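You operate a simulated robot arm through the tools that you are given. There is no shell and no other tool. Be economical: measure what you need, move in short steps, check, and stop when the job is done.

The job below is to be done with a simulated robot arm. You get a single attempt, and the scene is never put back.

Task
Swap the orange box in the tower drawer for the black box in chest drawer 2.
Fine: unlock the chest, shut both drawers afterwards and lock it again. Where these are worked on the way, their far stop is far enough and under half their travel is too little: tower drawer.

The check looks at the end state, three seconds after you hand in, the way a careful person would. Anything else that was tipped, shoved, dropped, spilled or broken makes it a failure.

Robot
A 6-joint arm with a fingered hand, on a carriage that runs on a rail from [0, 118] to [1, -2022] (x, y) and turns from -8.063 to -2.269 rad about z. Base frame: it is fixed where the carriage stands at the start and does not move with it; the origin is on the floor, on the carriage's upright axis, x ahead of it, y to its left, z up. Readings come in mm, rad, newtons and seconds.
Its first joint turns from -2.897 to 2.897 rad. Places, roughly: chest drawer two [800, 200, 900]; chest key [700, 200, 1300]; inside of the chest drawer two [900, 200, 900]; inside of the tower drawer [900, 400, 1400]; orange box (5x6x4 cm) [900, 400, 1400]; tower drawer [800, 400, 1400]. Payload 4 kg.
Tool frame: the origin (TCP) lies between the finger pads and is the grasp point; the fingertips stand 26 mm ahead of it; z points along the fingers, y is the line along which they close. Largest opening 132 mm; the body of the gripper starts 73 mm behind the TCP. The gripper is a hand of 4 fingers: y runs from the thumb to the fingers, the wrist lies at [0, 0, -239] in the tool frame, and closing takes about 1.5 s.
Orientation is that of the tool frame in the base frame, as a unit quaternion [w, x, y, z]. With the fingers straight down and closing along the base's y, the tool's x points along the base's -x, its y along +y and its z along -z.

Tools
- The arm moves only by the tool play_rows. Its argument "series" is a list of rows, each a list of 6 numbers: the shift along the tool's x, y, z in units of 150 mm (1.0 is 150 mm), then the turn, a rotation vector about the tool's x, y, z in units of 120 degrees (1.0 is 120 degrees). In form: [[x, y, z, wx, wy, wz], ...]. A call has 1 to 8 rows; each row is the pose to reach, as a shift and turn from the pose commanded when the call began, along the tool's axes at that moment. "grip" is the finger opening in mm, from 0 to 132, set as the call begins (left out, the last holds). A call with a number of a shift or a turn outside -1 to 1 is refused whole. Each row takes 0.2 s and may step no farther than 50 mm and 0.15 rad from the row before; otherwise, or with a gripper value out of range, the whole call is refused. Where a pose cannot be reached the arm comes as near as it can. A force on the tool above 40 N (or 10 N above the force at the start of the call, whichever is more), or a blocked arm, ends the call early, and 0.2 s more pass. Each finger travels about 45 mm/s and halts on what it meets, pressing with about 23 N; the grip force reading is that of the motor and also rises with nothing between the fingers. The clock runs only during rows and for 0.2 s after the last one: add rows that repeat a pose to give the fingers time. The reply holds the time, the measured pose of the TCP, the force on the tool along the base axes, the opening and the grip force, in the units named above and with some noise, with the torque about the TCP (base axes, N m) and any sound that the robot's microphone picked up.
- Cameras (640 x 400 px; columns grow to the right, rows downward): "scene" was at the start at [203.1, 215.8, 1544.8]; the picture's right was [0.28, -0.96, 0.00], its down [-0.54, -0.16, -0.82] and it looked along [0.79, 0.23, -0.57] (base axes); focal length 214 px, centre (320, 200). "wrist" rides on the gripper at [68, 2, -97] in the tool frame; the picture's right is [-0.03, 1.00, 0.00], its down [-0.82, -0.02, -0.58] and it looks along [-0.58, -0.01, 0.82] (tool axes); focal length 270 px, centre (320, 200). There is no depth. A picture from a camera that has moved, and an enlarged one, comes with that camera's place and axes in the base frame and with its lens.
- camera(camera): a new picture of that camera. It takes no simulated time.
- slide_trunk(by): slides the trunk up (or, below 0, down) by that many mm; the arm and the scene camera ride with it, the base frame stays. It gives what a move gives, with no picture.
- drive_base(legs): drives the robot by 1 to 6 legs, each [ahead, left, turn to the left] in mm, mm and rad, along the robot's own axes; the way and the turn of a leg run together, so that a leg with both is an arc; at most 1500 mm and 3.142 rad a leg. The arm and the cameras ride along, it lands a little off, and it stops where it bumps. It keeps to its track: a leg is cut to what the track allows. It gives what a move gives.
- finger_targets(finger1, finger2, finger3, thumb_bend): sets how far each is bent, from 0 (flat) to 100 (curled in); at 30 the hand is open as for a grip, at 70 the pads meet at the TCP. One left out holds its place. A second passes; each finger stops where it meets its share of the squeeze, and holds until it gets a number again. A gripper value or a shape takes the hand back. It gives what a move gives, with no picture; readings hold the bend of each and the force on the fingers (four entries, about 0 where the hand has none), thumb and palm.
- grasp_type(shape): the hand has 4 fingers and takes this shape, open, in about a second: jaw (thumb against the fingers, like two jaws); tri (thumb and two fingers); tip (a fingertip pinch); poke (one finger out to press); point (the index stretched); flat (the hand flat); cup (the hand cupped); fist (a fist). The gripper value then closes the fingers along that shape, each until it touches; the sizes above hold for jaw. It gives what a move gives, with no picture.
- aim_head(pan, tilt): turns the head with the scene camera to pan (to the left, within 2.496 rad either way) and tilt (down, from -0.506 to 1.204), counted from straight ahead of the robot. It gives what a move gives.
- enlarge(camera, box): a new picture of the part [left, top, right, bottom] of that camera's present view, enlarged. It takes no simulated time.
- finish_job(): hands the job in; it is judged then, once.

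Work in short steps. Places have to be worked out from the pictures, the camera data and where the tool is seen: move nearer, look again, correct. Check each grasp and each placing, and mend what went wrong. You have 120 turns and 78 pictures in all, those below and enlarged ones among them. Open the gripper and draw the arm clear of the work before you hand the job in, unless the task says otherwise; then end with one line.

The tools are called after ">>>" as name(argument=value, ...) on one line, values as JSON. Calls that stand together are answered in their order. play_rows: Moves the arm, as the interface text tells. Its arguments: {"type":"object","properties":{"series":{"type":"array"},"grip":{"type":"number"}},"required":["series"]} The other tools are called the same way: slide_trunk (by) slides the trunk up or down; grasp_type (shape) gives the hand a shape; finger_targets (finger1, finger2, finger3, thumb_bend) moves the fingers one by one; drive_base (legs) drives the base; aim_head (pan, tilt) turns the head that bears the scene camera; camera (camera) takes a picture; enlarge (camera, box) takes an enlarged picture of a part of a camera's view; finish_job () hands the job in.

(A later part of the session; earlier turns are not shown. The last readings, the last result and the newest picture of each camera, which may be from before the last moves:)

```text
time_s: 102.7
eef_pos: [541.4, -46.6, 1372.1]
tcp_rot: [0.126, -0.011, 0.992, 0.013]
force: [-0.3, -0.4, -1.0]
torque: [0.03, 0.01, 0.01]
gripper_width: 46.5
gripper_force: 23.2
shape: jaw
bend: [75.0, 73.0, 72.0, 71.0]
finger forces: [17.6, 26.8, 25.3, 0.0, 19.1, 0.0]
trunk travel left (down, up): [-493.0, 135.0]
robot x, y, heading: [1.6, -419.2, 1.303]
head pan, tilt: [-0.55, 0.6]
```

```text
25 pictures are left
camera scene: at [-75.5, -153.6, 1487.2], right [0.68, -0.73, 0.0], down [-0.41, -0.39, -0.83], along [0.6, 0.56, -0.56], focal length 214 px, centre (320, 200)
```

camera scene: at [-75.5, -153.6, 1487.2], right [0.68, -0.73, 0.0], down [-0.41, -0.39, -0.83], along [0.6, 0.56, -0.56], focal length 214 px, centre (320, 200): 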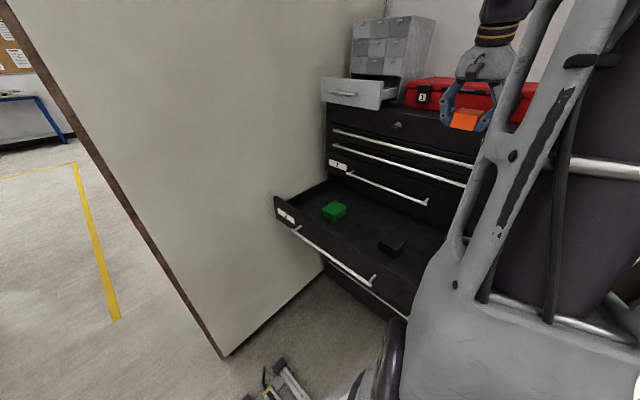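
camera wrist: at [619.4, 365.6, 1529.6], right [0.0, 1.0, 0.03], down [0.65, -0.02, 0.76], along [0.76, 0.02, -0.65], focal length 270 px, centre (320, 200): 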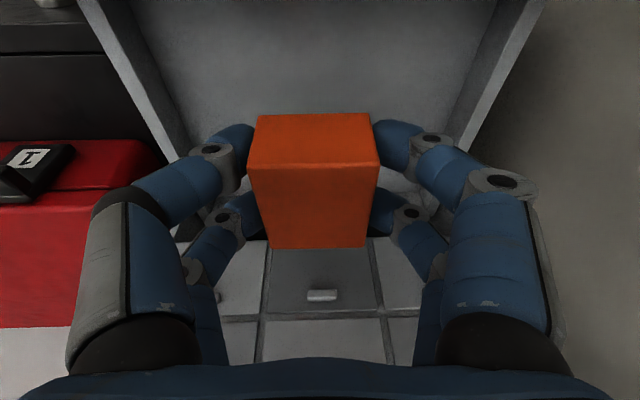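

Moving over the middle of drawer 2, between the green and black boxes.

>>> play_rows(series=[[0.06, 0.2, 0.13, 0, 0, 0], [0.11, 0.4, 0.26, 0, 0, 0], [0.17, 0.6, 0.38, 0, 0, 0], [0.22, 0.8, 0.51, 0, 0, 0], [0.28, 0.99, 0.64, 0, 0, 0]])

>>> play_rows(series=[[0.06, 0.12, 0.24, 0, 0, 0], [0.12, 0.24, 0.49, 0, 0, 0], [0.18, 0.36, 0.73, 0, 0, 0], [0.246, 0.477, 0.98, 0, 0, 0]])

>>> camera(camera="wrist")

>>> camera(camera="scene")

```text
time_s: 103.9
eef_pos: [518.0, 105.1, 1272.5]
tcp_rot: [0.127, -0.011, 0.992, 0.013]
force: [-0.6, 0.2, 0.2]
torque: [0.04, -0.02, 0.04]
gripper_width: 46.4
gripper_force: 23.3
shape: jaw
bend: [75.0, 73.0, 72.0, 71.0]
finger forces: [17.7, 26.9, 25.4, 0.0, 19.1, 0.1]
trunk travel left (down, up): [-493.0, 135.0]
robot x, y, heading: [0.7, -423.3, 1.305]
head pan, tilt: [-0.55, 0.6]
```

```text
time_s: 104.9
eef_pos: [516.4, 182.1, 1121.8]
tcp_rot: [0.126, -0.011, 0.992, 0.014]
force: [-0.8, 0.0, -0.2]
torque: [0.04, 0.01, 0.0]
gripper_width: 46.6
gripper_force: 23.0
shape: jaw
bend: [75.0, 73.0, 72.0, 71.0]
finger forces: [17.6, 26.8, 25.5, 0.1, 19.1, 0.1]
trunk travel left (down, up): [-493.0, 135.0]
robot x, y, heading: [-2.4, -422.5, 1.3]
head pan, tilt: [-0.55, 0.6]
```

```text
24 pictures are left
camera wrist: at [427.1, 180.0, 1199.5], right [0.0, 1.0, 0.03], down [0.65, -0.02, 0.76], along [0.76, 0.02, -0.65], focal length 270 px, centre (320, 200)
```

wrist: 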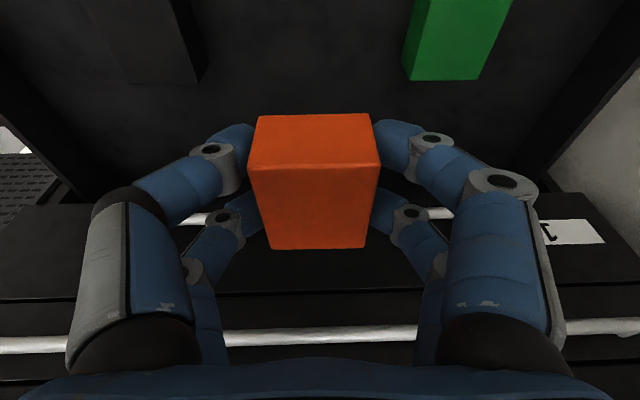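

```text
23 pictures are left
camera scene: at [-75.7, -153.7, 1487.2], right [0.68, -0.73, 0.0], down [-0.41, -0.39, -0.83], along [0.6, 0.57, -0.56], focal length 214 px, centre (320, 200)
```

scene: 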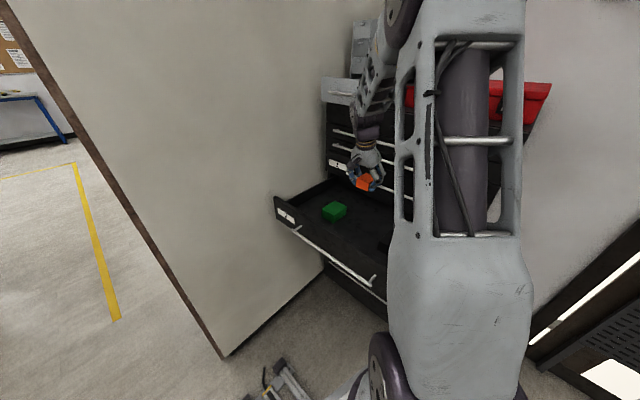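

Clear space below. Descend 150 mm.

>>> play_rows(series=[[0.064, 0, 0.24, 0, 0, 0], [0.127, 0, 0.48, 0, 0, 0], [0.19, 0, 0.725, 0, 0, 0], [0.254, 0, 0.967, 0, 0, 0]])

>>> camera(camera="scene")

```text
time_s: 105.9
eef_pos: [517.2, 186.0, 972.2]
tcp_rot: [0.127, -0.011, 0.992, 0.013]
force: [-0.9, 0.3, -1.6]
torque: [0.01, 0.03, 0.0]
gripper_width: 46.3
gripper_force: 23.1
shape: jaw
bend: [75.0, 73.0, 72.0, 71.0]
finger forces: [17.6, 26.7, 25.3, 0.1, 18.9, 0.1]
trunk travel left (down, up): [-493.0, 135.0]
robot x, y, heading: [1.1, -419.1, 1.308]
head pan, tilt: [-0.55, 0.6]
```

```text
22 pictures are left
camera scene: at [-75.8, -153.6, 1487.2], right [0.68, -0.73, 0.0], down [-0.41, -0.39, -0.83], along [0.6, 0.57, -0.56], focal length 214 px, centre (320, 200)
```

scene: 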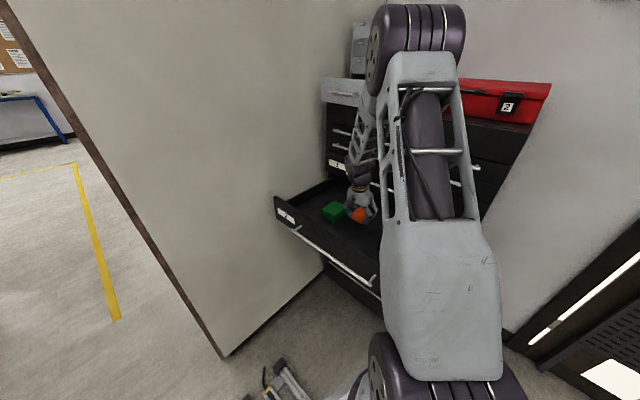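

>>> play_rows(series=[[0.035, 0, 0.13, 0, 0, 0], [0.07, 0, 0.26, 0, 0, 0], [0.085, 0, 0.32, 0, 0, 0], [0.095, 0, 0.36, 0, 0, 0]])

>>> camera(camera="wrist")

```text
time_s: 106.9
eef_pos: [519.3, 185.7, 919.3]
tcp_rot: [0.128, -0.012, 0.992, 0.015]
force: [-0.8, -3.5, 32.3]
torque: [-1.24, 0.43, 0.07]
gripper_width: 46.9
gripper_force: 22.9
shape: jaw
bend: [75.0, 73.0, 72.0, 71.0]
finger forces: [17.9, 26.9, 25.2, 0.0, 50.7, 0.1]
trunk travel left (down, up): [-493.0, 135.0]
robot x, y, heading: [0.7, -419.8, 1.307]
head pan, tilt: [-0.55, 0.6]
```

```text
21 pictures are left
camera wrist: at [428.1, 182.9, 996.7], right [0.0, 1.0, 0.03], down [0.64, -0.02, 0.77], along [0.77, 0.02, -0.64], focal length 270 px, centre (320, 200)
```

wrist: 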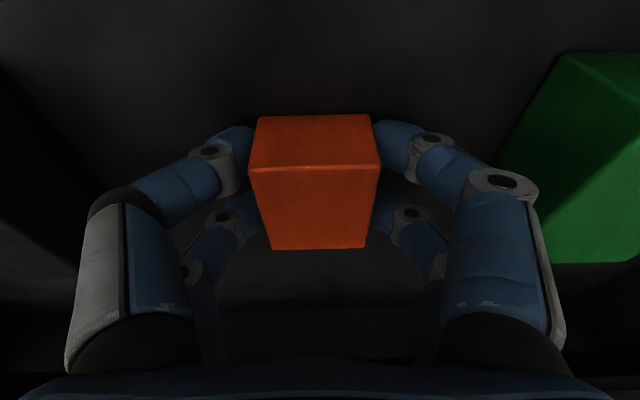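

Fingertips touch the drawer floor (z≈893), so the box is down. I'll raise 2 mm and open modestly so as not to touch the green box.

>>> play_rows(series=[[-0.003, 0, -0.015, 0, 0, 0], [-0.003, 0, -0.015, 0, 0, 0], [-0.003, 0, -0.015, 0, 0, 0], [-0.003, 0, -0.015, 0, 0, 0]], grip=66)

>>> play_rows(series=[[-0.05, 0, -0.2, 0, 0, 0], [-0.11, 0, -0.45, 0, 0, 0], [-0.18, 0, -0.7, 0, 0, 0], [-0.254, 0, -0.967, 0, 0, 0]])

>>> camera(camera="wrist")

```text
time_s: 107.9
eef_pos: [517.8, 186.3, 918.8]
tcp_rot: [0.126, -0.012, 0.992, 0.015]
force: [1.0, 1.7, 31.8]
torque: [-0.44, 0.45, 0.05]
gripper_width: 59.0
gripper_force: 0.1
shape: jaw
bend: [75.0, 73.0, 73.0, 73.0]
finger forces: [8.2, 0.1, 0.0, 0.1, 23.1, 0.1]
trunk travel left (down, up): [-493.0, 135.0]
robot x, y, heading: [0.5, -422.6, 1.302]
head pan, tilt: [-0.55, 0.6]
```

```text
time_s: 108.9
eef_pos: [519.4, 182.6, 1069.3]
tcp_rot: [0.126, -0.013, 0.992, 0.013]
force: [1.3, 0.0, -0.1]
torque: [0.03, 0.03, -0.04]
gripper_width: 65.6
gripper_force: 0.0
shape: jaw
bend: [73.0, 73.0, 73.0, 70.0]
finger forces: [0.0, 0.0, 0.1, 0.0, 0.1, 0.1]
trunk travel left (down, up): [-493.0, 135.0]
robot x, y, heading: [2.7, -427.7, 1.305]
head pan, tilt: [-0.55, 0.6]
```

```text
20 pictures are left
camera wrist: at [428.8, 180.1, 1146.4], right [0.0, 1.0, 0.03], down [0.65, -0.02, 0.76], along [0.76, 0.02, -0.65], focal length 270 px, centre (320, 200)
```

wrist: 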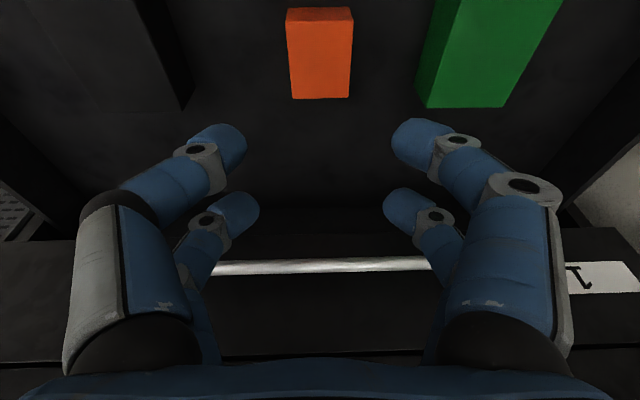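

Orange box stands well in drawer 2. Next I'll move across above the black box and look.

>>> play_rows(series=[[0, -0.25, 0, 0, 0, 0], [0, -0.5, 0, 0, 0, 0], [0.05, -0.75, 0, 0, 0, 0], [0.15, -0.97, 0.04, 0, 0, 0]], grip=90)

>>> camera(camera="wrist")

>>> camera(camera="scene")

```text
time_s: 109.9
eef_pos: [504.0, 37.8, 1052.6]
tcp_rot: [0.127, -0.011, 0.992, 0.013]
force: [0.1, 0.9, -0.6]
torque: [-0.02, 0.03, -0.01]
gripper_width: 89.7
gripper_force: 0.0
shape: jaw
bend: [69.0, 69.0, 69.0, 60.0]
finger forces: [0.1, 0.0, 0.0, 0.0, 0.0, 0.1]
trunk travel left (down, up): [-493.0, 135.0]
robot x, y, heading: [-1.7, -427.6, 1.305]
head pan, tilt: [-0.55, 0.6]
```

```text
19 pictures are left
camera wrist: at [413.4, 34.9, 1129.7], right [0.0, 1.0, 0.03], down [0.65, -0.02, 0.76], along [0.76, 0.02, -0.65], focal length 270 px, centre (320, 200)
```

wrist: 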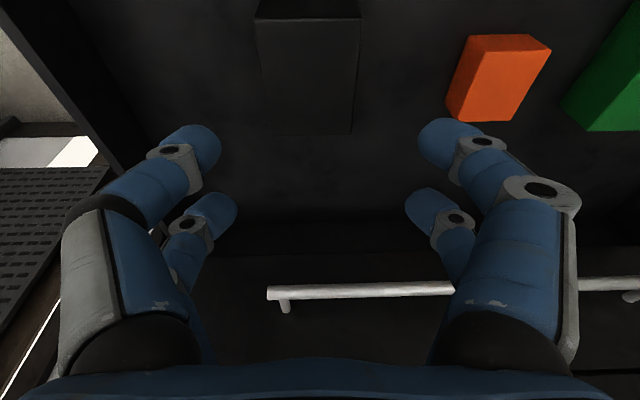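

```text
18 pictures are left
camera scene: at [-75.4, -153.2, 1487.1], right [0.68, -0.73, 0.0], down [-0.41, -0.39, -0.82], along [0.6, 0.56, -0.57], focal length 214 px, centre (320, 200)
```

scene: 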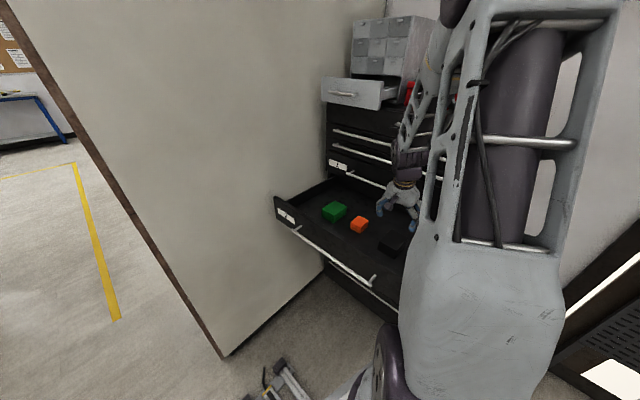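

The black box is centred near (511, 33), about 67 mm wide in y. I'll descend over it with 105 mm opening.

>>> play_rows(series=[[0.0, -0.05, 0.2, 0, 0, 0], [0.06, -0.05, 0.4, 0, 0, 0], [0.12, -0.05, 0.62, 0, 0, 0], [0.165, -0.05, 0.8, 0, 0, 0], [0.165, -0.05, 0.8, 0, 0, 0]], grip=105)

>>> camera(camera="wrist")

```text
time_s: 111.1
eef_pos: [508.9, 32.6, 929.4]
tcp_rot: [0.127, -0.011, 0.992, 0.013]
force: [-0.2, 0.9, -0.3]
torque: [-0.03, 0.02, 0.0]
gripper_width: 104.8
gripper_force: 0.0
shape: jaw
bend: [60.0, 60.0, 60.0, 45.0]
finger forces: [0.0, 0.1, 0.0, 0.0, 0.0, 0.1]
trunk travel left (down, up): [-493.0, 135.0]
robot x, y, heading: [-0.7, -421.9, 1.303]
head pan, tilt: [-0.55, 0.6]
```

```text
17 pictures are left
camera wrist: at [418.6, 30.7, 1007.2], right [0.0, 1.0, 0.03], down [0.65, -0.02, 0.76], along [0.76, 0.02, -0.65], focal length 270 px, centre (320, 200)
```

wrist: 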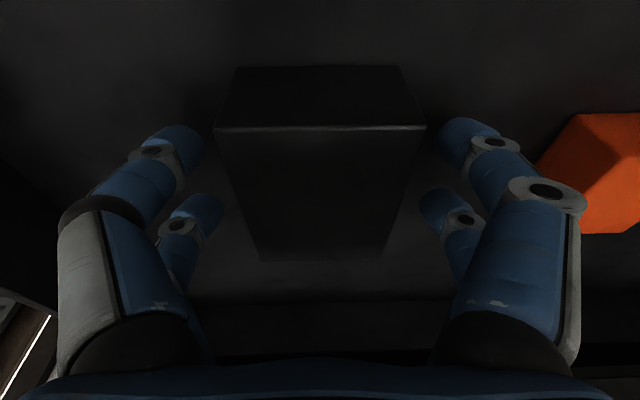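

The black box is between the fingers. Close.

>>> play_rows(series=[[0.01, 0, 0.02, 0, 0, 0], [0.01, 0, 0.02, 0, 0, 0], [0.01, 0, 0.02, 0, 0, 0], [0.01, 0, 0.02, 0, 0, 0], [0.01, 0, 0.02, 0, 0, 0], [0.01, 0, 0.02, 0, 0, 0]], grip=30)

>>> play_rows(series=[[-0.06, 0, -0.24, 0, 0, 0], [-0.127, 0, -0.48, 0, 0, 0], [-0.19, 0, -0.725, 0, 0, 0], [-0.254, 0, -0.967, 0, 0, 0]])

>>> camera(camera="wrist")

```text
time_s: 112.5
eef_pos: [508.0, 32.6, 928.4]
tcp_rot: [0.126, -0.011, 0.992, 0.014]
force: [-0.1, 0.2, -0.8]
torque: [-0.03, 0.01, -0.02]
gripper_width: 62.7
gripper_force: 23.6
shape: jaw
bend: [73.0, 73.0, 73.0, 70.0]
finger forces: [20.9, 20.8, 20.7, 0.0, 21.0, 0.1]
trunk travel left (down, up): [-493.0, 135.0]
robot x, y, heading: [1.8, -422.7, 1.305]
head pan, tilt: [-0.55, 0.6]
```

```text
time_s: 113.5
eef_pos: [510.8, 27.7, 1077.3]
tcp_rot: [0.126, -0.011, 0.992, 0.013]
force: [-0.3, -0.2, -1.8]
torque: [0.01, 0.02, 0.02]
gripper_width: 62.8
gripper_force: 23.0
shape: jaw
bend: [73.0, 73.0, 73.0, 70.0]
finger forces: [20.9, 20.9, 20.7, 0.1, 21.0, 0.0]
trunk travel left (down, up): [-493.0, 135.0]
robot x, y, heading: [1.0, -424.1, 1.306]
head pan, tilt: [-0.55, 0.6]
```

```text
16 pictures are left
camera wrist: at [420.0, 26.0, 1153.9], right [0.0, 1.0, 0.03], down [0.65, -0.02, 0.76], along [0.76, 0.02, -0.65], focal length 270 px, centre (320, 200)
```

wrist: 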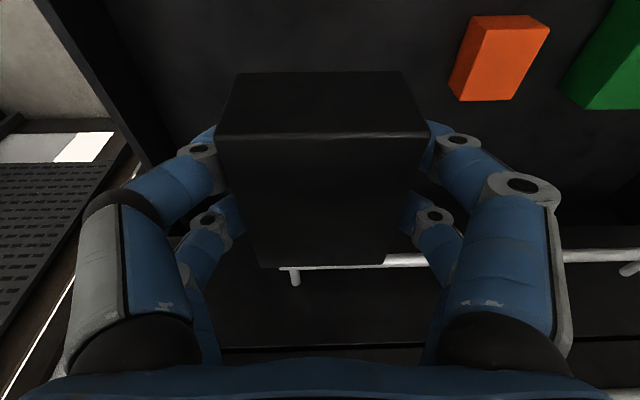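

Held at 63 mm. I'll raise the trunk and the arm to carry height.

>>> slide_trunk(by=130)

>>> play_rows(series=[[-0.06, 0, -0.24, 0, 0, 0], [-0.127, 0, -0.48, 0, 0, 0], [-0.19, 0, -0.725, 0, 0, 0], [-0.254, 0, -0.967, 0, 0, 0]])

>>> play_rows(series=[[-0.06, 0, -0.24, 0, 0, 0], [-0.127, 0, -0.48, 0, 0, 0], [-0.19, 0, -0.725, 0, 0, 0], [-0.254, 0, -0.967, 0, 0, 0]])

>>> drive_base(legs=[[320, 0, 0]])

```text
time_s: 115.1
eef_pos: [509.4, 28.4, 1206.9]
tcp_rot: [0.126, -0.012, 0.992, 0.013]
force: [-0.6, -0.2, -3.0]
torque: [0.0, 0.03, -0.01]
gripper_width: 62.8
gripper_force: 23.0
shape: jaw
bend: [73.0, 73.0, 73.0, 70.0]
finger forces: [20.9, 20.9, 20.7, 0.0, 21.1, 0.1]
trunk travel left (down, up): [-623.0, 5.0]
robot x, y, heading: [-1.6, -423.1, 1.305]
head pan, tilt: [-0.55, 0.6]
```

```text
time_s: 116.1
eef_pos: [508.8, 26.2, 1357.0]
tcp_rot: [0.126, -0.011, 0.992, 0.013]
force: [0.3, 0.0, -2.4]
torque: [-0.01, 0.0, 0.0]
gripper_width: 62.8
gripper_force: 22.8
shape: jaw
bend: [73.0, 73.0, 73.0, 70.0]
finger forces: [20.9, 20.8, 20.7, 0.0, 20.9, 0.0]
trunk travel left (down, up): [-623.0, 5.0]
robot x, y, heading: [0.6, -427.1, 1.302]
head pan, tilt: [-0.55, 0.6]
```

```text
time_s: 117.1
eef_pos: [509.9, 22.3, 1506.0]
tcp_rot: [0.125, -0.01, 0.992, 0.014]
force: [-0.2, -0.4, -1.6]
torque: [-0.02, 0.04, 0.01]
gripper_width: 62.8
gripper_force: 23.0
shape: jaw
bend: [73.0, 73.0, 73.0, 70.0]
finger forces: [20.9, 20.8, 20.7, 0.0, 20.9, 0.1]
trunk travel left (down, up): [-623.0, 5.0]
robot x, y, heading: [-1.0, -424.2, 1.297]
head pan, tilt: [-0.55, 0.6]
```

```text
time_s: 119.2
eef_pos: [509.2, 336.0, 1506.9]
tcp_rot: [0.126, -0.01, 0.992, 0.014]
force: [-0.8, -0.1, -2.2]
torque: [-0.07, 0.01, -0.02]
gripper_width: 62.8
gripper_force: 23.0
shape: jaw
bend: [73.0, 73.0, 73.0, 70.0]
finger forces: [20.9, 20.9, 20.8, 0.1, 21.0, 0.1]
trunk travel left (down, up): [-623.0, 5.0]
robot x, y, heading: [0.7, -108.2, 1.302]
head pan, tilt: [-0.55, 0.6]
```

Next, over the tower drawer at safe height.

>>> play_rows(series=[[-0.2, 0.04, 0.08, 0, 0, 0], [-0.41, 0.08, 0.16, 0, 0, 0], [-0.61, 0.12, 0.24, 0, 0, 0], [-0.817, 0.16, 0.32, 0, 0, 0]])

>>> play_rows(series=[[-0.2, 0.04, 0.1, 0, 0, 0], [-0.4, 0.06, 0.2, 0, 0, 0], [-0.45, 0.06, 0.25, 0, 0, 0]])

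>>> camera(camera="wrist")

```text
time_s: 120.2
eef_pos: [638.7, 364.3, 1490.9]
tcp_rot: [0.126, -0.011, 0.992, 0.013]
force: [-0.8, -0.1, -1.5]
torque: [0.0, 0.01, 0.01]
gripper_width: 62.9
gripper_force: 23.2
shape: jaw
bend: [73.0, 73.0, 73.0, 70.0]
finger forces: [20.9, 20.8, 20.6, 0.1, 21.0, 0.0]
trunk travel left (down, up): [-623.0, 5.0]
robot x, y, heading: [-1.0, -110.2, 1.303]
head pan, tilt: [-0.55, 0.6]
```

```text
time_s: 121.0
eef_pos: [691.8, 364.4, 1463.3]
tcp_rot: [0.127, -0.011, 0.992, 0.014]
force: [0.9, -0.2, -1.9]
torque: [0.03, -0.01, -0.01]
gripper_width: 62.6
gripper_force: 23.2
shape: jaw
bend: [73.0, 73.0, 73.0, 70.0]
finger forces: [20.8, 20.9, 20.8, 0.1, 21.1, 0.0]
out of reach, approached as far as the arm can: row 2, 3
trunk travel left (down, up): [-623.0, 5.0]
robot x, y, heading: [0.4, -108.5, 1.305]
head pan, tilt: [-0.55, 0.6]
```

```text
15 pictures are left
camera wrist: at [600.9, 362.2, 1539.9], right [0.0, 1.0, 0.03], down [0.65, -0.02, 0.76], along [0.76, 0.02, -0.65], focal length 270 px, centre (320, 200)
```

wrist: 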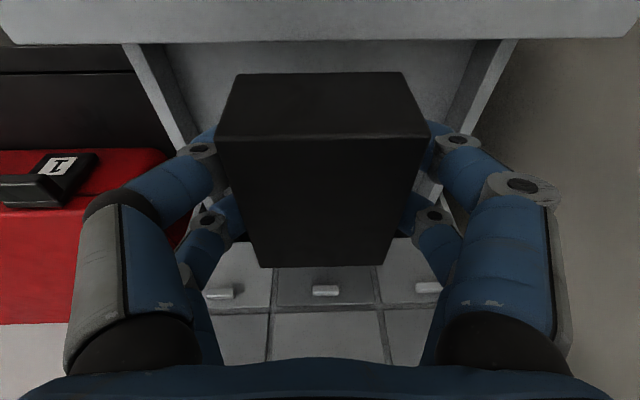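

The box is past the drawer's front wall and centred between side walls (y 285–459). I'll move forward 20 mm while descending.

>>> play_rows(series=[[-0.06, 0.02, 0.06, 0, 0, 0], [-0.1, 0.035, 0.15, 0, 0, 0], [-0.07, 0.035, 0.25, 0, 0, 0], [-0.05, 0.035, 0.35, 0, 0, 0], [-0.022, 0.035, 0.43, 0, 0, 0]])

>>> camera(camera="wrist")

```text
time_s: 122.2
eef_pos: [717.2, 375.3, 1402.3]
tcp_rot: [0.125, -0.011, 0.992, 0.013]
force: [0.5, -0.2, -2.9]
torque: [0.02, 0.0, 0.04]
gripper_width: 62.6
gripper_force: 23.2
shape: jaw
bend: [73.0, 73.0, 73.0, 70.0]
finger forces: [20.8, 20.8, 20.7, 0.0, 21.0, 0.1]
out of reach, approached as far as the arm can: row 1, 2, 5
trunk travel left (down, up): [-623.0, 5.0]
robot x, y, heading: [-3.7, -110.3, 1.3]
head pan, tilt: [-0.55, 0.6]
```

```text
14 pictures are left
camera wrist: at [625.8, 372.9, 1479.7], right [0.0, 1.0, 0.03], down [0.65, -0.02, 0.76], along [0.76, 0.02, -0.65], focal length 270 px, centre (320, 200)
```

wrist: 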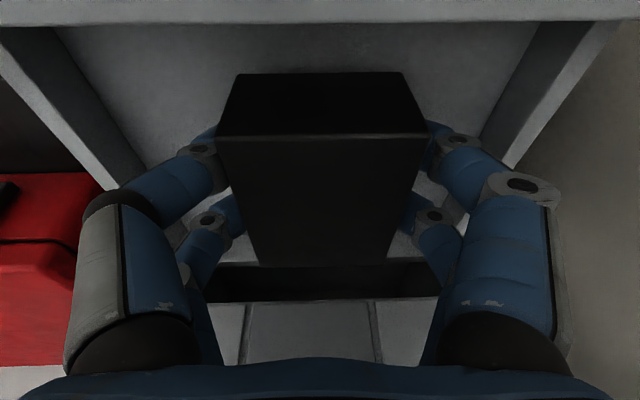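

Inside the drawer with clearance. Lower the last ~10 mm until contact.

>>> play_rows(series=[[0.008, -0.01, 0.03, 0, 0, 0], [0.015, -0.01, 0.055, 0, 0, 0], [0.02, -0.01, 0.075, 0, 0, 0]])

```text
time_s: 123.0
eef_pos: [720.9, 376.0, 1392.9]
tcp_rot: [0.125, -0.011, 0.992, 0.013]
force: [0.1, 0.0, -2.3]
torque: [0.04, 0.01, 0.02]
gripper_width: 62.6
gripper_force: 23.1
shape: jaw
bend: [73.0, 73.0, 73.0, 70.0]
finger forces: [20.7, 20.8, 20.6, 0.0, 21.0, 0.0]
out of reach, approached as far as the arm can: row 2, 3
trunk travel left (down, up): [-623.0, 5.0]
robot x, y, heading: [-0.8, -111.2, 1.305]
head pan, tilt: [-0.55, 0.6]
```

>>> play_rows(series=[[0.05, -0.02, 0.02, 0, 0, 0], [0.08, -0.03, 0.05, 0, 0, 0], [0.08, -0.03, 0.07, 0, 0, 0]])

```text
time_s: 123.8
eef_pos: [712.6, 370.8, 1386.6]
tcp_rot: [0.132, -0.011, 0.991, 0.017]
force: [1.2, 2.2, 36.1]
torque: [-0.07, 0.05, 0.03]
gripper_width: 62.1
gripper_force: 22.6
shape: jaw
bend: [73.0, 73.0, 74.0, 71.0]
finger forces: [24.6, 24.8, 22.3, 0.1, 24.8, 0.1]
out of reach, approached as far as the arm can: row 1, 2
trunk travel left (down, up): [-623.0, 5.0]
robot x, y, heading: [0.8, -111.4, 1.303]
head pan, tilt: [-0.55, 0.6]
```

Contact: the box is on the drawer floor. Ease up slightly, open, and lift away.

>>> play_rows(series=[[-0.003, 0, -0.015, 0, 0, 0], [-0.003, 0, -0.015, 0, 0, 0], [-0.003, 0, -0.015, 0, 0, 0], [-0.003, 0, -0.015, 0, 0, 0]], grip=82)

>>> play_rows(series=[[-0.03, 0, -0.15, 0, 0, 0], [-0.03, 0, -0.3, 0, 0, 0], [0.05, 0, -0.5, 0, 0, 0], [0.2, 0, -0.65, 0, 0, 0], [0.45, 0, -0.75, 0, 0, 0], [0.7, 0, -0.85, 0, 0, 0]])

>>> camera(camera="wrist")

```text
time_s: 124.8
eef_pos: [711.0, 371.3, 1382.3]
tcp_rot: [0.127, -0.011, 0.992, 0.013]
force: [0.1, 3.6, 26.2]
torque: [-0.76, 0.36, -0.01]
gripper_width: 72.9
gripper_force: 0.0
shape: jaw
bend: [72.0, 71.0, 71.0, 75.0]
finger forces: [2.1, 0.0, 0.1, 0.1, 24.4, 0.1]
trunk travel left (down, up): [-623.0, 5.0]
robot x, y, heading: [1.4, -109.2, 1.304]
head pan, tilt: [-0.55, 0.6]
```

```text
time_s: 126.2
eef_pos: [579.1, 367.6, 1474.7]
tcp_rot: [0.125, -0.011, 0.992, 0.012]
force: [0.4, -0.1, 0.1]
torque: [0.02, 0.08, 0.01]
gripper_width: 81.6
gripper_force: 0.2
shape: jaw
bend: [71.0, 71.0, 71.0, 71.0]
finger forces: [0.0, 0.0, 0.1, 0.0, 0.0, 0.0]
trunk travel left (down, up): [-623.0, 5.0]
robot x, y, heading: [2.6, -109.6, 1.303]
head pan, tilt: [-0.55, 0.6]
```

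```text
13 pictures are left
camera wrist: at [488.4, 365.5, 1553.2], right [0.0, 1.0, 0.03], down [0.65, -0.02, 0.76], along [0.76, 0.02, -0.65], focal length 270 px, centre (320, 200)
```

wrist: 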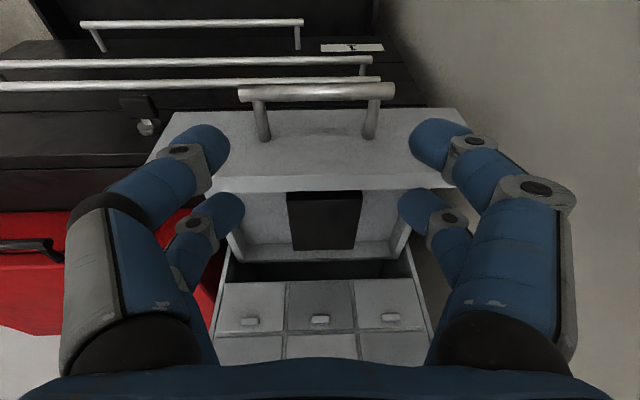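

The black box stands in the tower drawer. Next: close the fingers, shift right, drive nearer, and push the tower drawer shut via its handle bar.

>>> play_rows(series=[[0.14, -0.2, -0.04, 0, 0, 0], [0.28, -0.4, -0.08, 0, 0, 0], [0.43, -0.6, -0.127, 0, 0, 0], [0.43, -0.6, -0.127, 0, 0, 0], [0.43, -0.6, -0.127, 0, 0, 0]], grip=0)

>>> drive_base(legs=[[95, 0, 0]])

```text
time_s: 127.4
eef_pos: [509.7, 274.9, 1479.0]
tcp_rot: [0.126, -0.012, 0.992, 0.014]
force: [-1.1, 0.1, 0.3]
torque: [0.01, 0.0, -0.01]
gripper_width: 0.0
gripper_force: 8.4
shape: jaw
bend: [60.0, 61.0, 61.0, 70.0]
finger forces: [0.0, 0.1, 0.0, 0.0, 0.0, 0.0]
trunk travel left (down, up): [-623.0, 5.0]
robot x, y, heading: [-1.9, -106.1, 1.299]
head pan, tilt: [-0.55, 0.6]
```

```text
time_s: 128.6
eef_pos: [508.8, 365.2, 1480.5]
tcp_rot: [0.127, -0.01, 0.992, 0.013]
force: [-0.7, 0.7, 0.7]
torque: [0.0, 0.02, 0.0]
gripper_width: 0.0
gripper_force: 23.0
shape: jaw
bend: [61.0, 62.0, 62.0, 70.0]
finger forces: [0.0, 0.1, 0.0, 0.1, 0.1, 0.0]
trunk travel left (down, up): [-623.0, 5.0]
robot x, y, heading: [0.9, -16.7, 1.304]
head pan, tilt: [-0.55, 0.6]
```

Lower in front of the handle bar.

>>> play_rows(series=[[0.06, 0.03, 0.24, 0, 0, 0], [0.13, 0.05, 0.48, 0, 0, 0], [0.19, 0.06, 0.72, 0, 0, 0], [0.19, 0.06, 0.72, 0, 0, 0]])

>>> camera(camera="wrist")

```text
time_s: 129.6
eef_pos: [509.9, 377.4, 1369.2]
tcp_rot: [0.126, -0.01, 0.992, 0.014]
force: [0.0, 0.5, -0.2]
torque: [0.01, -0.06, 0.03]
gripper_width: 0.1
gripper_force: 23.7
shape: jaw
bend: [61.0, 62.0, 62.0, 70.0]
finger forces: [0.0, 0.0, 0.0, 0.0, 0.0, 0.1]
trunk travel left (down, up): [-623.0, 5.0]
robot x, y, heading: [-0.1, -17.0, 1.302]
head pan, tilt: [-0.55, 0.6]
```

```text
12 pictures are left
camera wrist: at [419.0, 375.2, 1446.0], right [0.0, 1.0, 0.03], down [0.65, -0.02, 0.76], along [0.76, 0.02, -0.65], focal length 270 px, centre (320, 200)
```

wrist: 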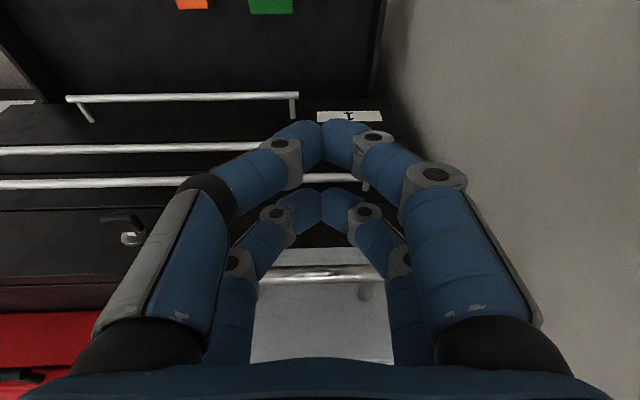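

Push in +x.

>>> play_rows(series=[[-0.16, 0, 0.04, 0, 0, 0], [-0.32, 0, 0.08, 0, 0, 0], [-0.48, 0, 0.125, 0, 0, 0], [-0.64, 0, 0.167, 0, 0, 0], [-0.8, 0, 0.21, 0, 0, 0], [-0.936, 0, 0.245, 0, 0, 0]])

>>> play_rows(series=[[-0.12, 0, 0.03, 0, 0, 0], [-0.22, 0, 0.058, 0, 0, 0], [-0.32, 0, 0.084, 0, 0, 0], [-0.42, 0, 0.11, 0, 0, 0]])

>>> camera(camera="wrist")

```text
time_s: 131.0
eef_pos: [654.8, 380.5, 1369.6]
tcp_rot: [0.126, -0.011, 0.992, 0.013]
force: [0.0, 0.0, 0.5]
torque: [0.01, -0.03, -0.01]
gripper_width: 0.0
gripper_force: 22.4
shape: jaw
bend: [61.0, 62.0, 62.0, 70.0]
finger forces: [0.0, 0.0, 0.0, 0.0, 0.0, 0.0]
trunk travel left (down, up): [-623.0, 5.0]
robot x, y, heading: [-1.4, -18.4, 1.305]
head pan, tilt: [-0.55, 0.6]
```

```text
time_s: 132.0
eef_pos: [708.5, 384.4, 1365.9]
tcp_rot: [0.117, -0.012, 0.993, 0.012]
force: [-26.1, -6.8, 3.3]
torque: [0.02, -0.11, -0.47]
gripper_width: 0.0
gripper_force: 23.0
shape: jaw
bend: [61.0, 62.0, 62.0, 70.0]
finger forces: [0.1, 5.8, 18.8, 0.1, 0.0, 0.1]
trunk travel left (down, up): [-623.0, 5.0]
robot x, y, heading: [-2.6, -20.7, 1.304]
head pan, tilt: [-0.55, 0.6]
stopped in row 4: the force on the tool passed its limit at 56 N (the readings are from after the stop); the commanded pose is now the measured one
```

```text
11 pictures are left
camera wrist: at [619.5, 383.0, 1444.4], right [0.0, 1.0, 0.03], down [0.66, -0.02, 0.75], along [0.75, 0.02, -0.66], focal length 270 px, centre (320, 200)
```

wrist: 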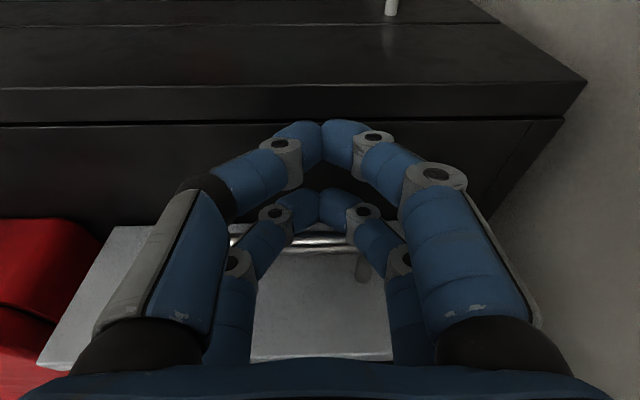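

Tower drawer is against its closed stop. I'll back off, rise, and drive to the stand for drawer 2.

>>> play_rows(series=[[0.2, 0, -0.06, 0, 0, 0], [0.45, 0, -0.15, 0, 0, 0], [0.7, 0, -0.3, 0, 0, 0], [0.9, 0, -0.45, 0, 0, 0]])

>>> drive_base(legs=[[-410, 0, 0]])

>>> slide_trunk(by=-130)

>>> camera(camera="scene")

```text
time_s: 133.0
eef_pos: [566.8, 380.6, 1399.0]
tcp_rot: [0.118, -0.012, 0.993, 0.013]
force: [0.4, -1.0, -1.4]
torque: [0.0, 0.04, -0.01]
gripper_width: 0.0
gripper_force: 23.7
shape: jaw
bend: [61.0, 62.0, 62.0, 70.0]
finger forces: [0.0, 0.1, 0.0, 0.1, 0.1, 0.1]
trunk travel left (down, up): [-623.0, 5.0]
robot x, y, heading: [1.9, -13.0, 1.305]
head pan, tilt: [-0.55, 0.6]
```

```text
time_s: 135.5
eef_pos: [566.6, -16.6, 1397.3]
tcp_rot: [0.118, -0.011, 0.993, 0.012]
force: [0.2, -0.3, -0.6]
torque: [-0.02, 0.01, 0.01]
gripper_width: 0.0
gripper_force: 22.8
shape: jaw
bend: [61.0, 62.0, 62.0, 70.0]
finger forces: [0.0, 0.0, 0.0, 0.0, 0.0, 0.0]
trunk travel left (down, up): [-623.0, 5.0]
robot x, y, heading: [2.9, -412.6, 1.304]
head pan, tilt: [-0.55, 0.6]
```

```text
time_s: 137.1
eef_pos: [567.0, -17.1, 1268.9]
tcp_rot: [0.118, -0.011, 0.993, 0.011]
force: [0.1, 0.6, -0.2]
torque: [-0.01, 0.02, -0.01]
gripper_width: 0.0
gripper_force: 22.8
shape: jaw
bend: [61.0, 62.0, 62.0, 70.0]
finger forces: [0.1, 0.1, 0.0, 0.1, 0.0, 0.1]
trunk travel left (down, up): [-493.0, 135.0]
robot x, y, heading: [2.6, -415.7, 1.301]
head pan, tilt: [-0.55, 0.6]
```

```text
10 pictures are left
camera scene: at [-75.0, -143.3, 1487.2], right [0.68, -0.73, 0.0], down [-0.41, -0.39, -0.83], along [0.6, 0.56, -0.56], focal length 214 px, centre (320, 200)
```

scene: 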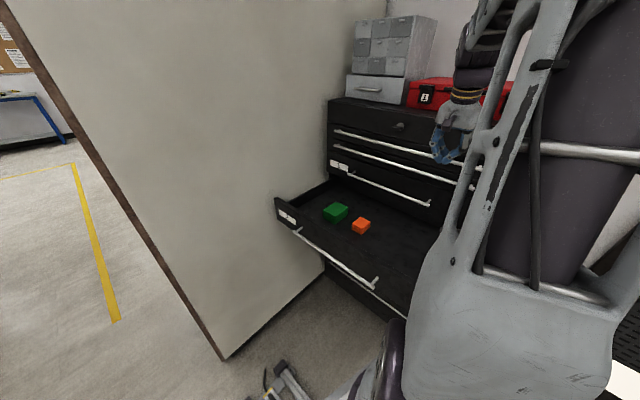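

Tower drawer is shut, the orange box sits in drawer 2. I'll move the closed hand round in front of drawer 2.

>>> play_rows(series=[[0.25, 0.16, 0.01, 0, 0, 0], [0.5, 0.32, 0.02, 0, 0, 0], [0.75, 0.49, 0.04, 0, 0, 0], [0.99, 0.65, 0.05, 0, 0, 0]])

>>> play_rows(series=[[0.25, 0.16, 0.01, 0, 0, 0], [0.5, 0.32, 0.02, 0, 0, 0], [0.75, 0.49, 0.04, 0, 0, 0], [0.99, 0.65, 0.05, 0, 0, 0]])

>>> play_rows(series=[[0.25, 0, -0.06, 0, 0, 0], [0.5, 0, -0.12, 0, 0, 0], [0.55, 0, 0.1, 0, 0, 0], [0.6, 0, 0.3, 0, 0, 0], [0.65, 0, 0.5, 0, 0, 0]])

>>> camera(camera="scene")

```text
time_s: 138.1
eef_pos: [423.9, 75.4, 1228.1]
tcp_rot: [0.118, -0.011, 0.993, 0.012]
force: [0.5, -0.7, 0.0]
torque: [0.01, 0.01, -0.02]
gripper_width: 0.0
gripper_force: 22.9
shape: jaw
bend: [61.0, 62.0, 62.0, 70.0]
finger forces: [0.1, 0.0, 0.0, 0.0, 0.0, 0.0]
trunk travel left (down, up): [-493.0, 135.0]
robot x, y, heading: [1.0, -414.1, 1.303]
head pan, tilt: [-0.55, 0.6]
```

```text
time_s: 139.1
eef_pos: [277.2, 172.9, 1188.2]
tcp_rot: [0.118, -0.011, 0.993, 0.013]
force: [0.1, 0.6, 0.6]
torque: [-0.01, 0.0, 0.0]
gripper_width: 0.0
gripper_force: 23.0
shape: jaw
bend: [61.0, 62.0, 62.0, 70.0]
finger forces: [0.1, 0.0, 0.1, 0.0, 0.0, 0.0]
trunk travel left (down, up): [-493.0, 135.0]
robot x, y, heading: [4.4, -412.6, 1.3]
head pan, tilt: [-0.55, 0.6]
```

```text
time_s: 140.3
eef_pos: [199.4, 171.8, 1091.7]
tcp_rot: [0.118, -0.01, 0.993, 0.012]
force: [-1.1, 0.3, 0.0]
torque: [0.0, 0.02, 0.02]
gripper_width: 0.0
gripper_force: 23.2
shape: jaw
bend: [61.0, 62.0, 62.0, 70.0]
finger forces: [0.1, 0.1, 0.0, 0.0, 0.1, 0.0]
trunk travel left (down, up): [-493.0, 135.0]
robot x, y, heading: [1.1, -410.0, 1.302]
head pan, tilt: [-0.55, 0.6]
```

```text
9 pictures are left
camera scene: at [-75.1, -143.4, 1487.2], right [0.68, -0.73, 0.0], down [-0.41, -0.39, -0.83], along [0.6, 0.56, -0.56], focal length 214 px, centre (320, 200)
```

scene: 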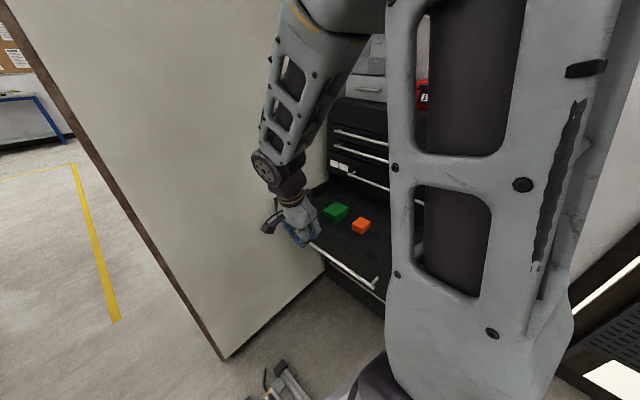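

Lower in front of the bar, then push.

>>> play_rows(series=[[0.06, 0, 0.25, 0, 0, 0], [0.12, 0, 0.5, 0, 0, 0], [0.18, 0, 0.75, 0, 0, 0], [0.24, 0, 1.0, 0, 0, 0]])

>>> play_rows(series=[[-0.04, 0, 0.1, 0, 0, 0], [-0.3, 0, 0.16, 0, 0, 0], [-0.5, 0, 0.21, 0, 0, 0], [-0.65, 0, 0.245, 0, 0, 0], [-0.8, 0, 0.28, 0, 0, 0], [-0.95, 0, 0.315, 0, 0, 0]])

>>> camera(camera="scene")

```text
time_s: 141.3
eef_pos: [199.4, 173.7, 937.7]
tcp_rot: [0.118, -0.011, 0.993, 0.011]
force: [0.6, -0.6, -0.3]
torque: [0.03, -0.01, 0.01]
gripper_width: 0.1
gripper_force: 22.3
shape: jaw
bend: [61.0, 62.0, 62.0, 70.0]
finger forces: [0.1, 0.0, 0.0, 0.0, 0.0, 0.0]
trunk travel left (down, up): [-493.0, 135.0]
robot x, y, heading: [1.1, -416.1, 1.302]
head pan, tilt: [-0.55, 0.6]
```

```text
time_s: 142.7
eef_pos: [348.6, 178.3, 926.0]
tcp_rot: [0.119, -0.011, 0.993, 0.011]
force: [-0.2, -0.4, -0.2]
torque: [0.01, 0.02, 0.03]
gripper_width: 0.0
gripper_force: 23.0
shape: jaw
bend: [61.0, 62.0, 62.0, 70.0]
finger forces: [0.1, 0.0, 0.0, 0.1, 0.0, 0.0]
trunk travel left (down, up): [-493.0, 135.0]
robot x, y, heading: [0.0, -411.0, 1.3]
head pan, tilt: [-0.55, 0.6]
```

```text
8 pictures are left
camera scene: at [-75.2, -143.1, 1487.1], right [0.68, -0.73, 0.0], down [-0.41, -0.39, -0.83], along [0.6, 0.56, -0.56], focal length 214 px, centre (320, 200)
```

scene: 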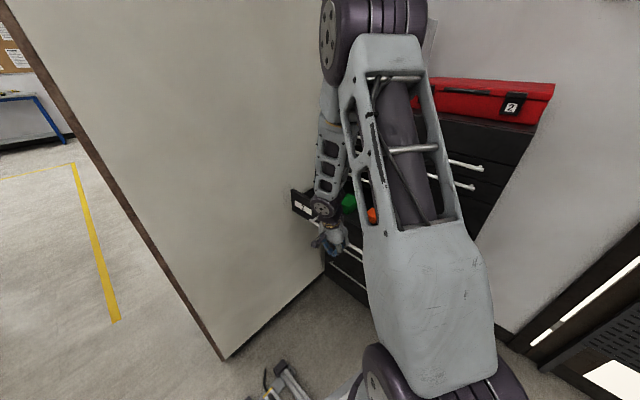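

It follows. Continue pushing.

>>> play_rows(series=[[-0.14, 0, 0.034, 0, 0, 0], [-0.28, 0, 0.067, 0, 0, 0], [-0.42, 0, 0.1, 0, 0, 0], [-0.56, 0, 0.135, 0, 0, 0], [-0.7, 0, 0.168, 0, 0, 0], [-0.84, 0, 0.2, 0, 0, 0], [-0.98, 0, 0.235, 0, 0, 0]])

>>> play_rows(series=[[-0.12, 0, 0.029, 0, 0, 0], [-0.24, 0, 0.058, 0, 0, 0], [-0.34, 0, 0.082, 0, 0, 0], [-0.44, 0, 0.106, 0, 0, 0], [-0.54, 0, 0.13, 0, 0, 0], [-0.64, 0, 0.154, 0, 0, 0], [-0.74, 0, 0.178, 0, 0, 0], [-0.84, 0, 0.2, 0, 0, 0]])

>>> camera(camera="scene")

```text
time_s: 144.3
eef_pos: [501.6, 183.7, 925.3]
tcp_rot: [0.119, -0.011, 0.993, 0.013]
force: [0.1, -0.1, 0.2]
torque: [0.0, -0.02, 0.0]
gripper_width: 0.0
gripper_force: 23.3
shape: jaw
bend: [61.0, 62.0, 62.0, 70.0]
finger forces: [0.0, 0.0, 0.0, 0.0, 0.0, 0.0]
trunk travel left (down, up): [-493.0, 135.0]
robot x, y, heading: [2.3, -413.4, 1.298]
head pan, tilt: [-0.55, 0.6]
```

```text
time_s: 146.0
eef_pos: [608.3, 187.5, 924.2]
tcp_rot: [0.111, -0.012, 0.994, 0.008]
force: [-13.9, -2.4, 7.9]
torque: [-0.11, -0.14, -0.19]
gripper_width: 0.0
gripper_force: 23.6
shape: jaw
bend: [61.0, 62.0, 63.0, 70.0]
finger forces: [0.0, 0.3, 6.2, 0.0, 0.0, 0.0]
trunk travel left (down, up): [-493.0, 135.0]
robot x, y, heading: [2.5, -414.7, 1.307]
head pan, tilt: [-0.55, 0.6]
stopped in row 8: the force on the tool passed its limit at 52 N (the readings are from after the stop); the commanded pose is now the measured one
```

```text
7 pictures are left
camera scene: at [-76.8, -143.8, 1487.2], right [0.69, -0.73, 0.0], down [-0.41, -0.39, -0.83], along [0.6, 0.57, -0.56], focal length 214 px, centre (320, 200)
```

scene: 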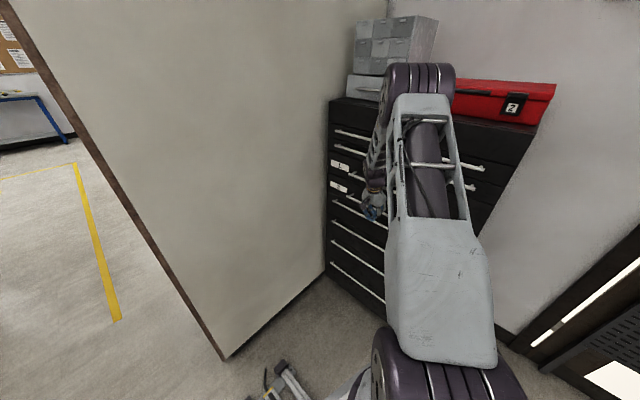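

Drawer 2 is shut. Back away and rise toward the key's height.

>>> play_rows(series=[[0.28, 0, -0.07, 0, 0, 0], [0.56, 0, -0.13, 0, 0, 0], [0.84, -0.03, -0.2, 0, 0, 0], [0.8, -0.06, -0.5, 0, 0, 0], [0.72, -0.09, -0.8, 0, 0, 0]])

>>> play_rows(series=[[-0.07, 0, -0.28, 0, 0, 0], [-0.14, 0, -0.56, 0, 0, 0], [-0.21, 0, -0.84, 0, 0, 0], [-0.25, 0, -1.0, 0, 0, 0]])

>>> play_rows(series=[[0, 0, -0.14, -0.034, -0.036, 0.045], [0, 0, -0.28, -0.069, -0.072, 0.09], [0, 0, -0.42, -0.103, -0.108, 0.134], [0, 0, -0.5, -0.137, -0.145, 0.179], [0, 0, -0.55, -0.172, -0.181, 0.224], [0, 0, -0.55, -0.206, -0.217, 0.269], [0, 0, -0.55, -0.24, -0.253, 0.313]], grip=50)

```text
time_s: 147.2
eef_pos: [480.8, 170.1, 1013.2]
tcp_rot: [0.111, -0.012, 0.994, 0.008]
force: [0.2, 0.9, -0.8]
torque: [-0.06, 0.03, 0.01]
gripper_width: 0.0
gripper_force: 23.3
shape: jaw
bend: [61.0, 62.0, 62.0, 70.0]
finger forces: [0.1, 0.0, 0.0, 0.1, 0.1, 0.1]
trunk travel left (down, up): [-493.0, 135.0]
robot x, y, heading: [2.5, -408.6, 1.31]
head pan, tilt: [-0.55, 0.6]
```

```text
time_s: 148.2
eef_pos: [481.5, 167.1, 1172.3]
tcp_rot: [0.112, -0.012, 0.994, 0.008]
force: [0.0, 1.1, -0.6]
torque: [0.02, -0.01, 0.05]
gripper_width: 0.0
gripper_force: 23.1
shape: jaw
bend: [61.0, 62.0, 62.0, 70.0]
finger forces: [0.0, 0.0, 0.0, 0.1, 0.0, 0.1]
trunk travel left (down, up): [-493.0, 135.0]
robot x, y, heading: [-3.7, -411.8, 1.306]
head pan, tilt: [-0.55, 0.6]
```

```text
time_s: 149.8
eef_pos: [463.0, 165.9, 1250.8]
tcp_rot: [0.346, 0.277, 0.85, 0.286]
force: [0.2, 0.1, 0.4]
torque: [0.01, 0.04, 0.0]
gripper_width: 49.7
gripper_force: 0.0
shape: jaw
bend: [74.0, 74.0, 74.0, 70.0]
finger forces: [0.1, 0.0, 0.1, 0.0, 0.1, 0.0]
trunk travel left (down, up): [-493.0, 135.0]
robot x, y, heading: [-0.3, -416.6, 1.305]
head pan, tilt: [-0.55, 0.6]
```

I'll complete the rotation to face the key and move to x≈570 on its axis.

>>> play_rows(series=[[-0.065, 0.047, 0.067, -0.035, -0.036, 0.045], [-0.13, 0.093, 0.133, -0.07, -0.073, 0.09], [-0.195, 0.14, 0.2, -0.105, -0.109, 0.135], [-0.26, 0.187, 0.266, -0.14, -0.146, 0.18], [-0.325, 0.233, 0.333, -0.176, -0.182, 0.225], [-0.39, 0.28, 0.4, -0.211, -0.219, 0.27], [-0.455, 0.327, 0.466, -0.246, -0.255, 0.315], [-0.455, 0.327, 0.466, -0.246, -0.255, 0.315]])

>>> camera(camera="wrist")

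```text
time_s: 151.6
eef_pos: [571.0, 174.4, 1270.2]
tcp_rot: [0.501, 0.5, 0.5, 0.499]
force: [-0.3, -0.3, 0.0]
torque: [0.0, 0.01, 0.01]
gripper_width: 49.9
gripper_force: 0.0
shape: jaw
bend: [74.0, 74.0, 74.0, 70.0]
finger forces: [0.1, 0.1, 0.0, 0.1, 0.0, 0.0]
trunk travel left (down, up): [-493.0, 135.0]
robot x, y, heading: [4.7, -414.8, 1.302]
head pan, tilt: [-0.55, 0.6]
```

```text
6 pictures are left
camera wrist: at [473.6, 243.5, 1273.3], right [0.0, -0.03, 1.0], down [-0.58, -0.81, -0.02], along [0.82, -0.58, -0.01], focal length 270 px, centre (320, 200)
```

wrist: 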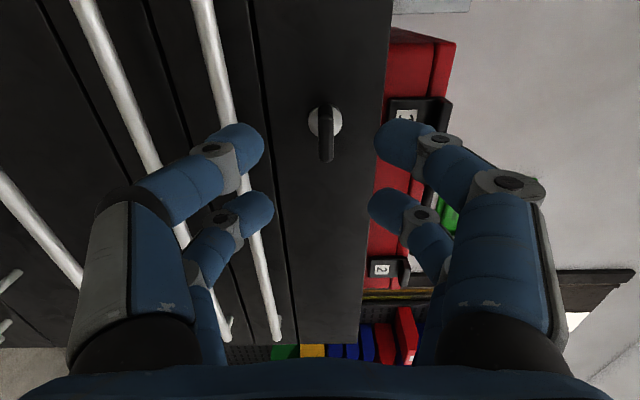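

Key is centred. Advance 73 mm and close on the bow.

>>> play_rows(series=[[0, 0.01, 0.15, 0, 0, 0], [0, 0.01, 0.3, 0, 0, 0], [0, 0.01, 0.42, 0, 0, 0], [0, 0.01, 0.487, 0, 0, 0], [0, 0.01, 0.487, 0, 0, 0]])

>>> play_rows(series=[[0, 0, 0, 0, 0, 0], [0, 0, 0, 0, 0, 0], [0, 0, 0, 0, 0, 0], [0, 0, 0, 0, 0, 0], [0, 0, 0, 0, 0, 0]], grip=0)

>>> enlarge(camera="wrist", box=[220, 100, 420, 260])

```text
time_s: 152.8
eef_pos: [643.9, 174.4, 1272.2]
tcp_rot: [0.501, 0.5, 0.5, 0.498]
force: [0.3, -0.5, -0.2]
torque: [-0.01, -0.02, 0.01]
gripper_width: 49.8
gripper_force: 0.1
shape: jaw
bend: [74.0, 74.0, 74.0, 70.0]
finger forces: [0.1, 0.0, 0.1, 0.0, 0.0, 0.0]
trunk travel left (down, up): [-493.0, 135.0]
robot x, y, heading: [-1.3, -415.6, 1.3]
head pan, tilt: [-0.55, 0.6]
```

```text
time_s: 154.0
eef_pos: [644.0, 174.5, 1273.1]
tcp_rot: [0.5, 0.5, 0.499, 0.501]
force: [9.1, 6.1, 7.9]
torque: [-0.03, -0.13, 0.08]
gripper_width: 0.7
gripper_force: 22.9
shape: jaw
bend: [71.0, 71.0, 70.0, 72.0]
finger forces: [0.0, 23.2, 21.0, 0.0, 20.8, 0.0]
trunk travel left (down, up): [-493.0, 135.0]
robot x, y, heading: [0.4, -414.3, 1.309]
head pan, tilt: [-0.55, 0.6]
```

```text
2.50 times, centred on (320, 180) of wrist
camera zoom: at [546.8, 243.6, 1276.1], right [0.0, -0.03, 1.0], down [-0.58, -0.82, -0.02], along [0.82, -0.58, -0.01], focal length 676 px, centre (320, 250)
```

zoom: 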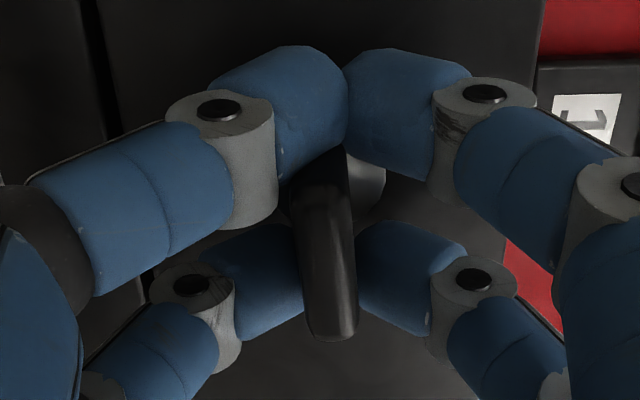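

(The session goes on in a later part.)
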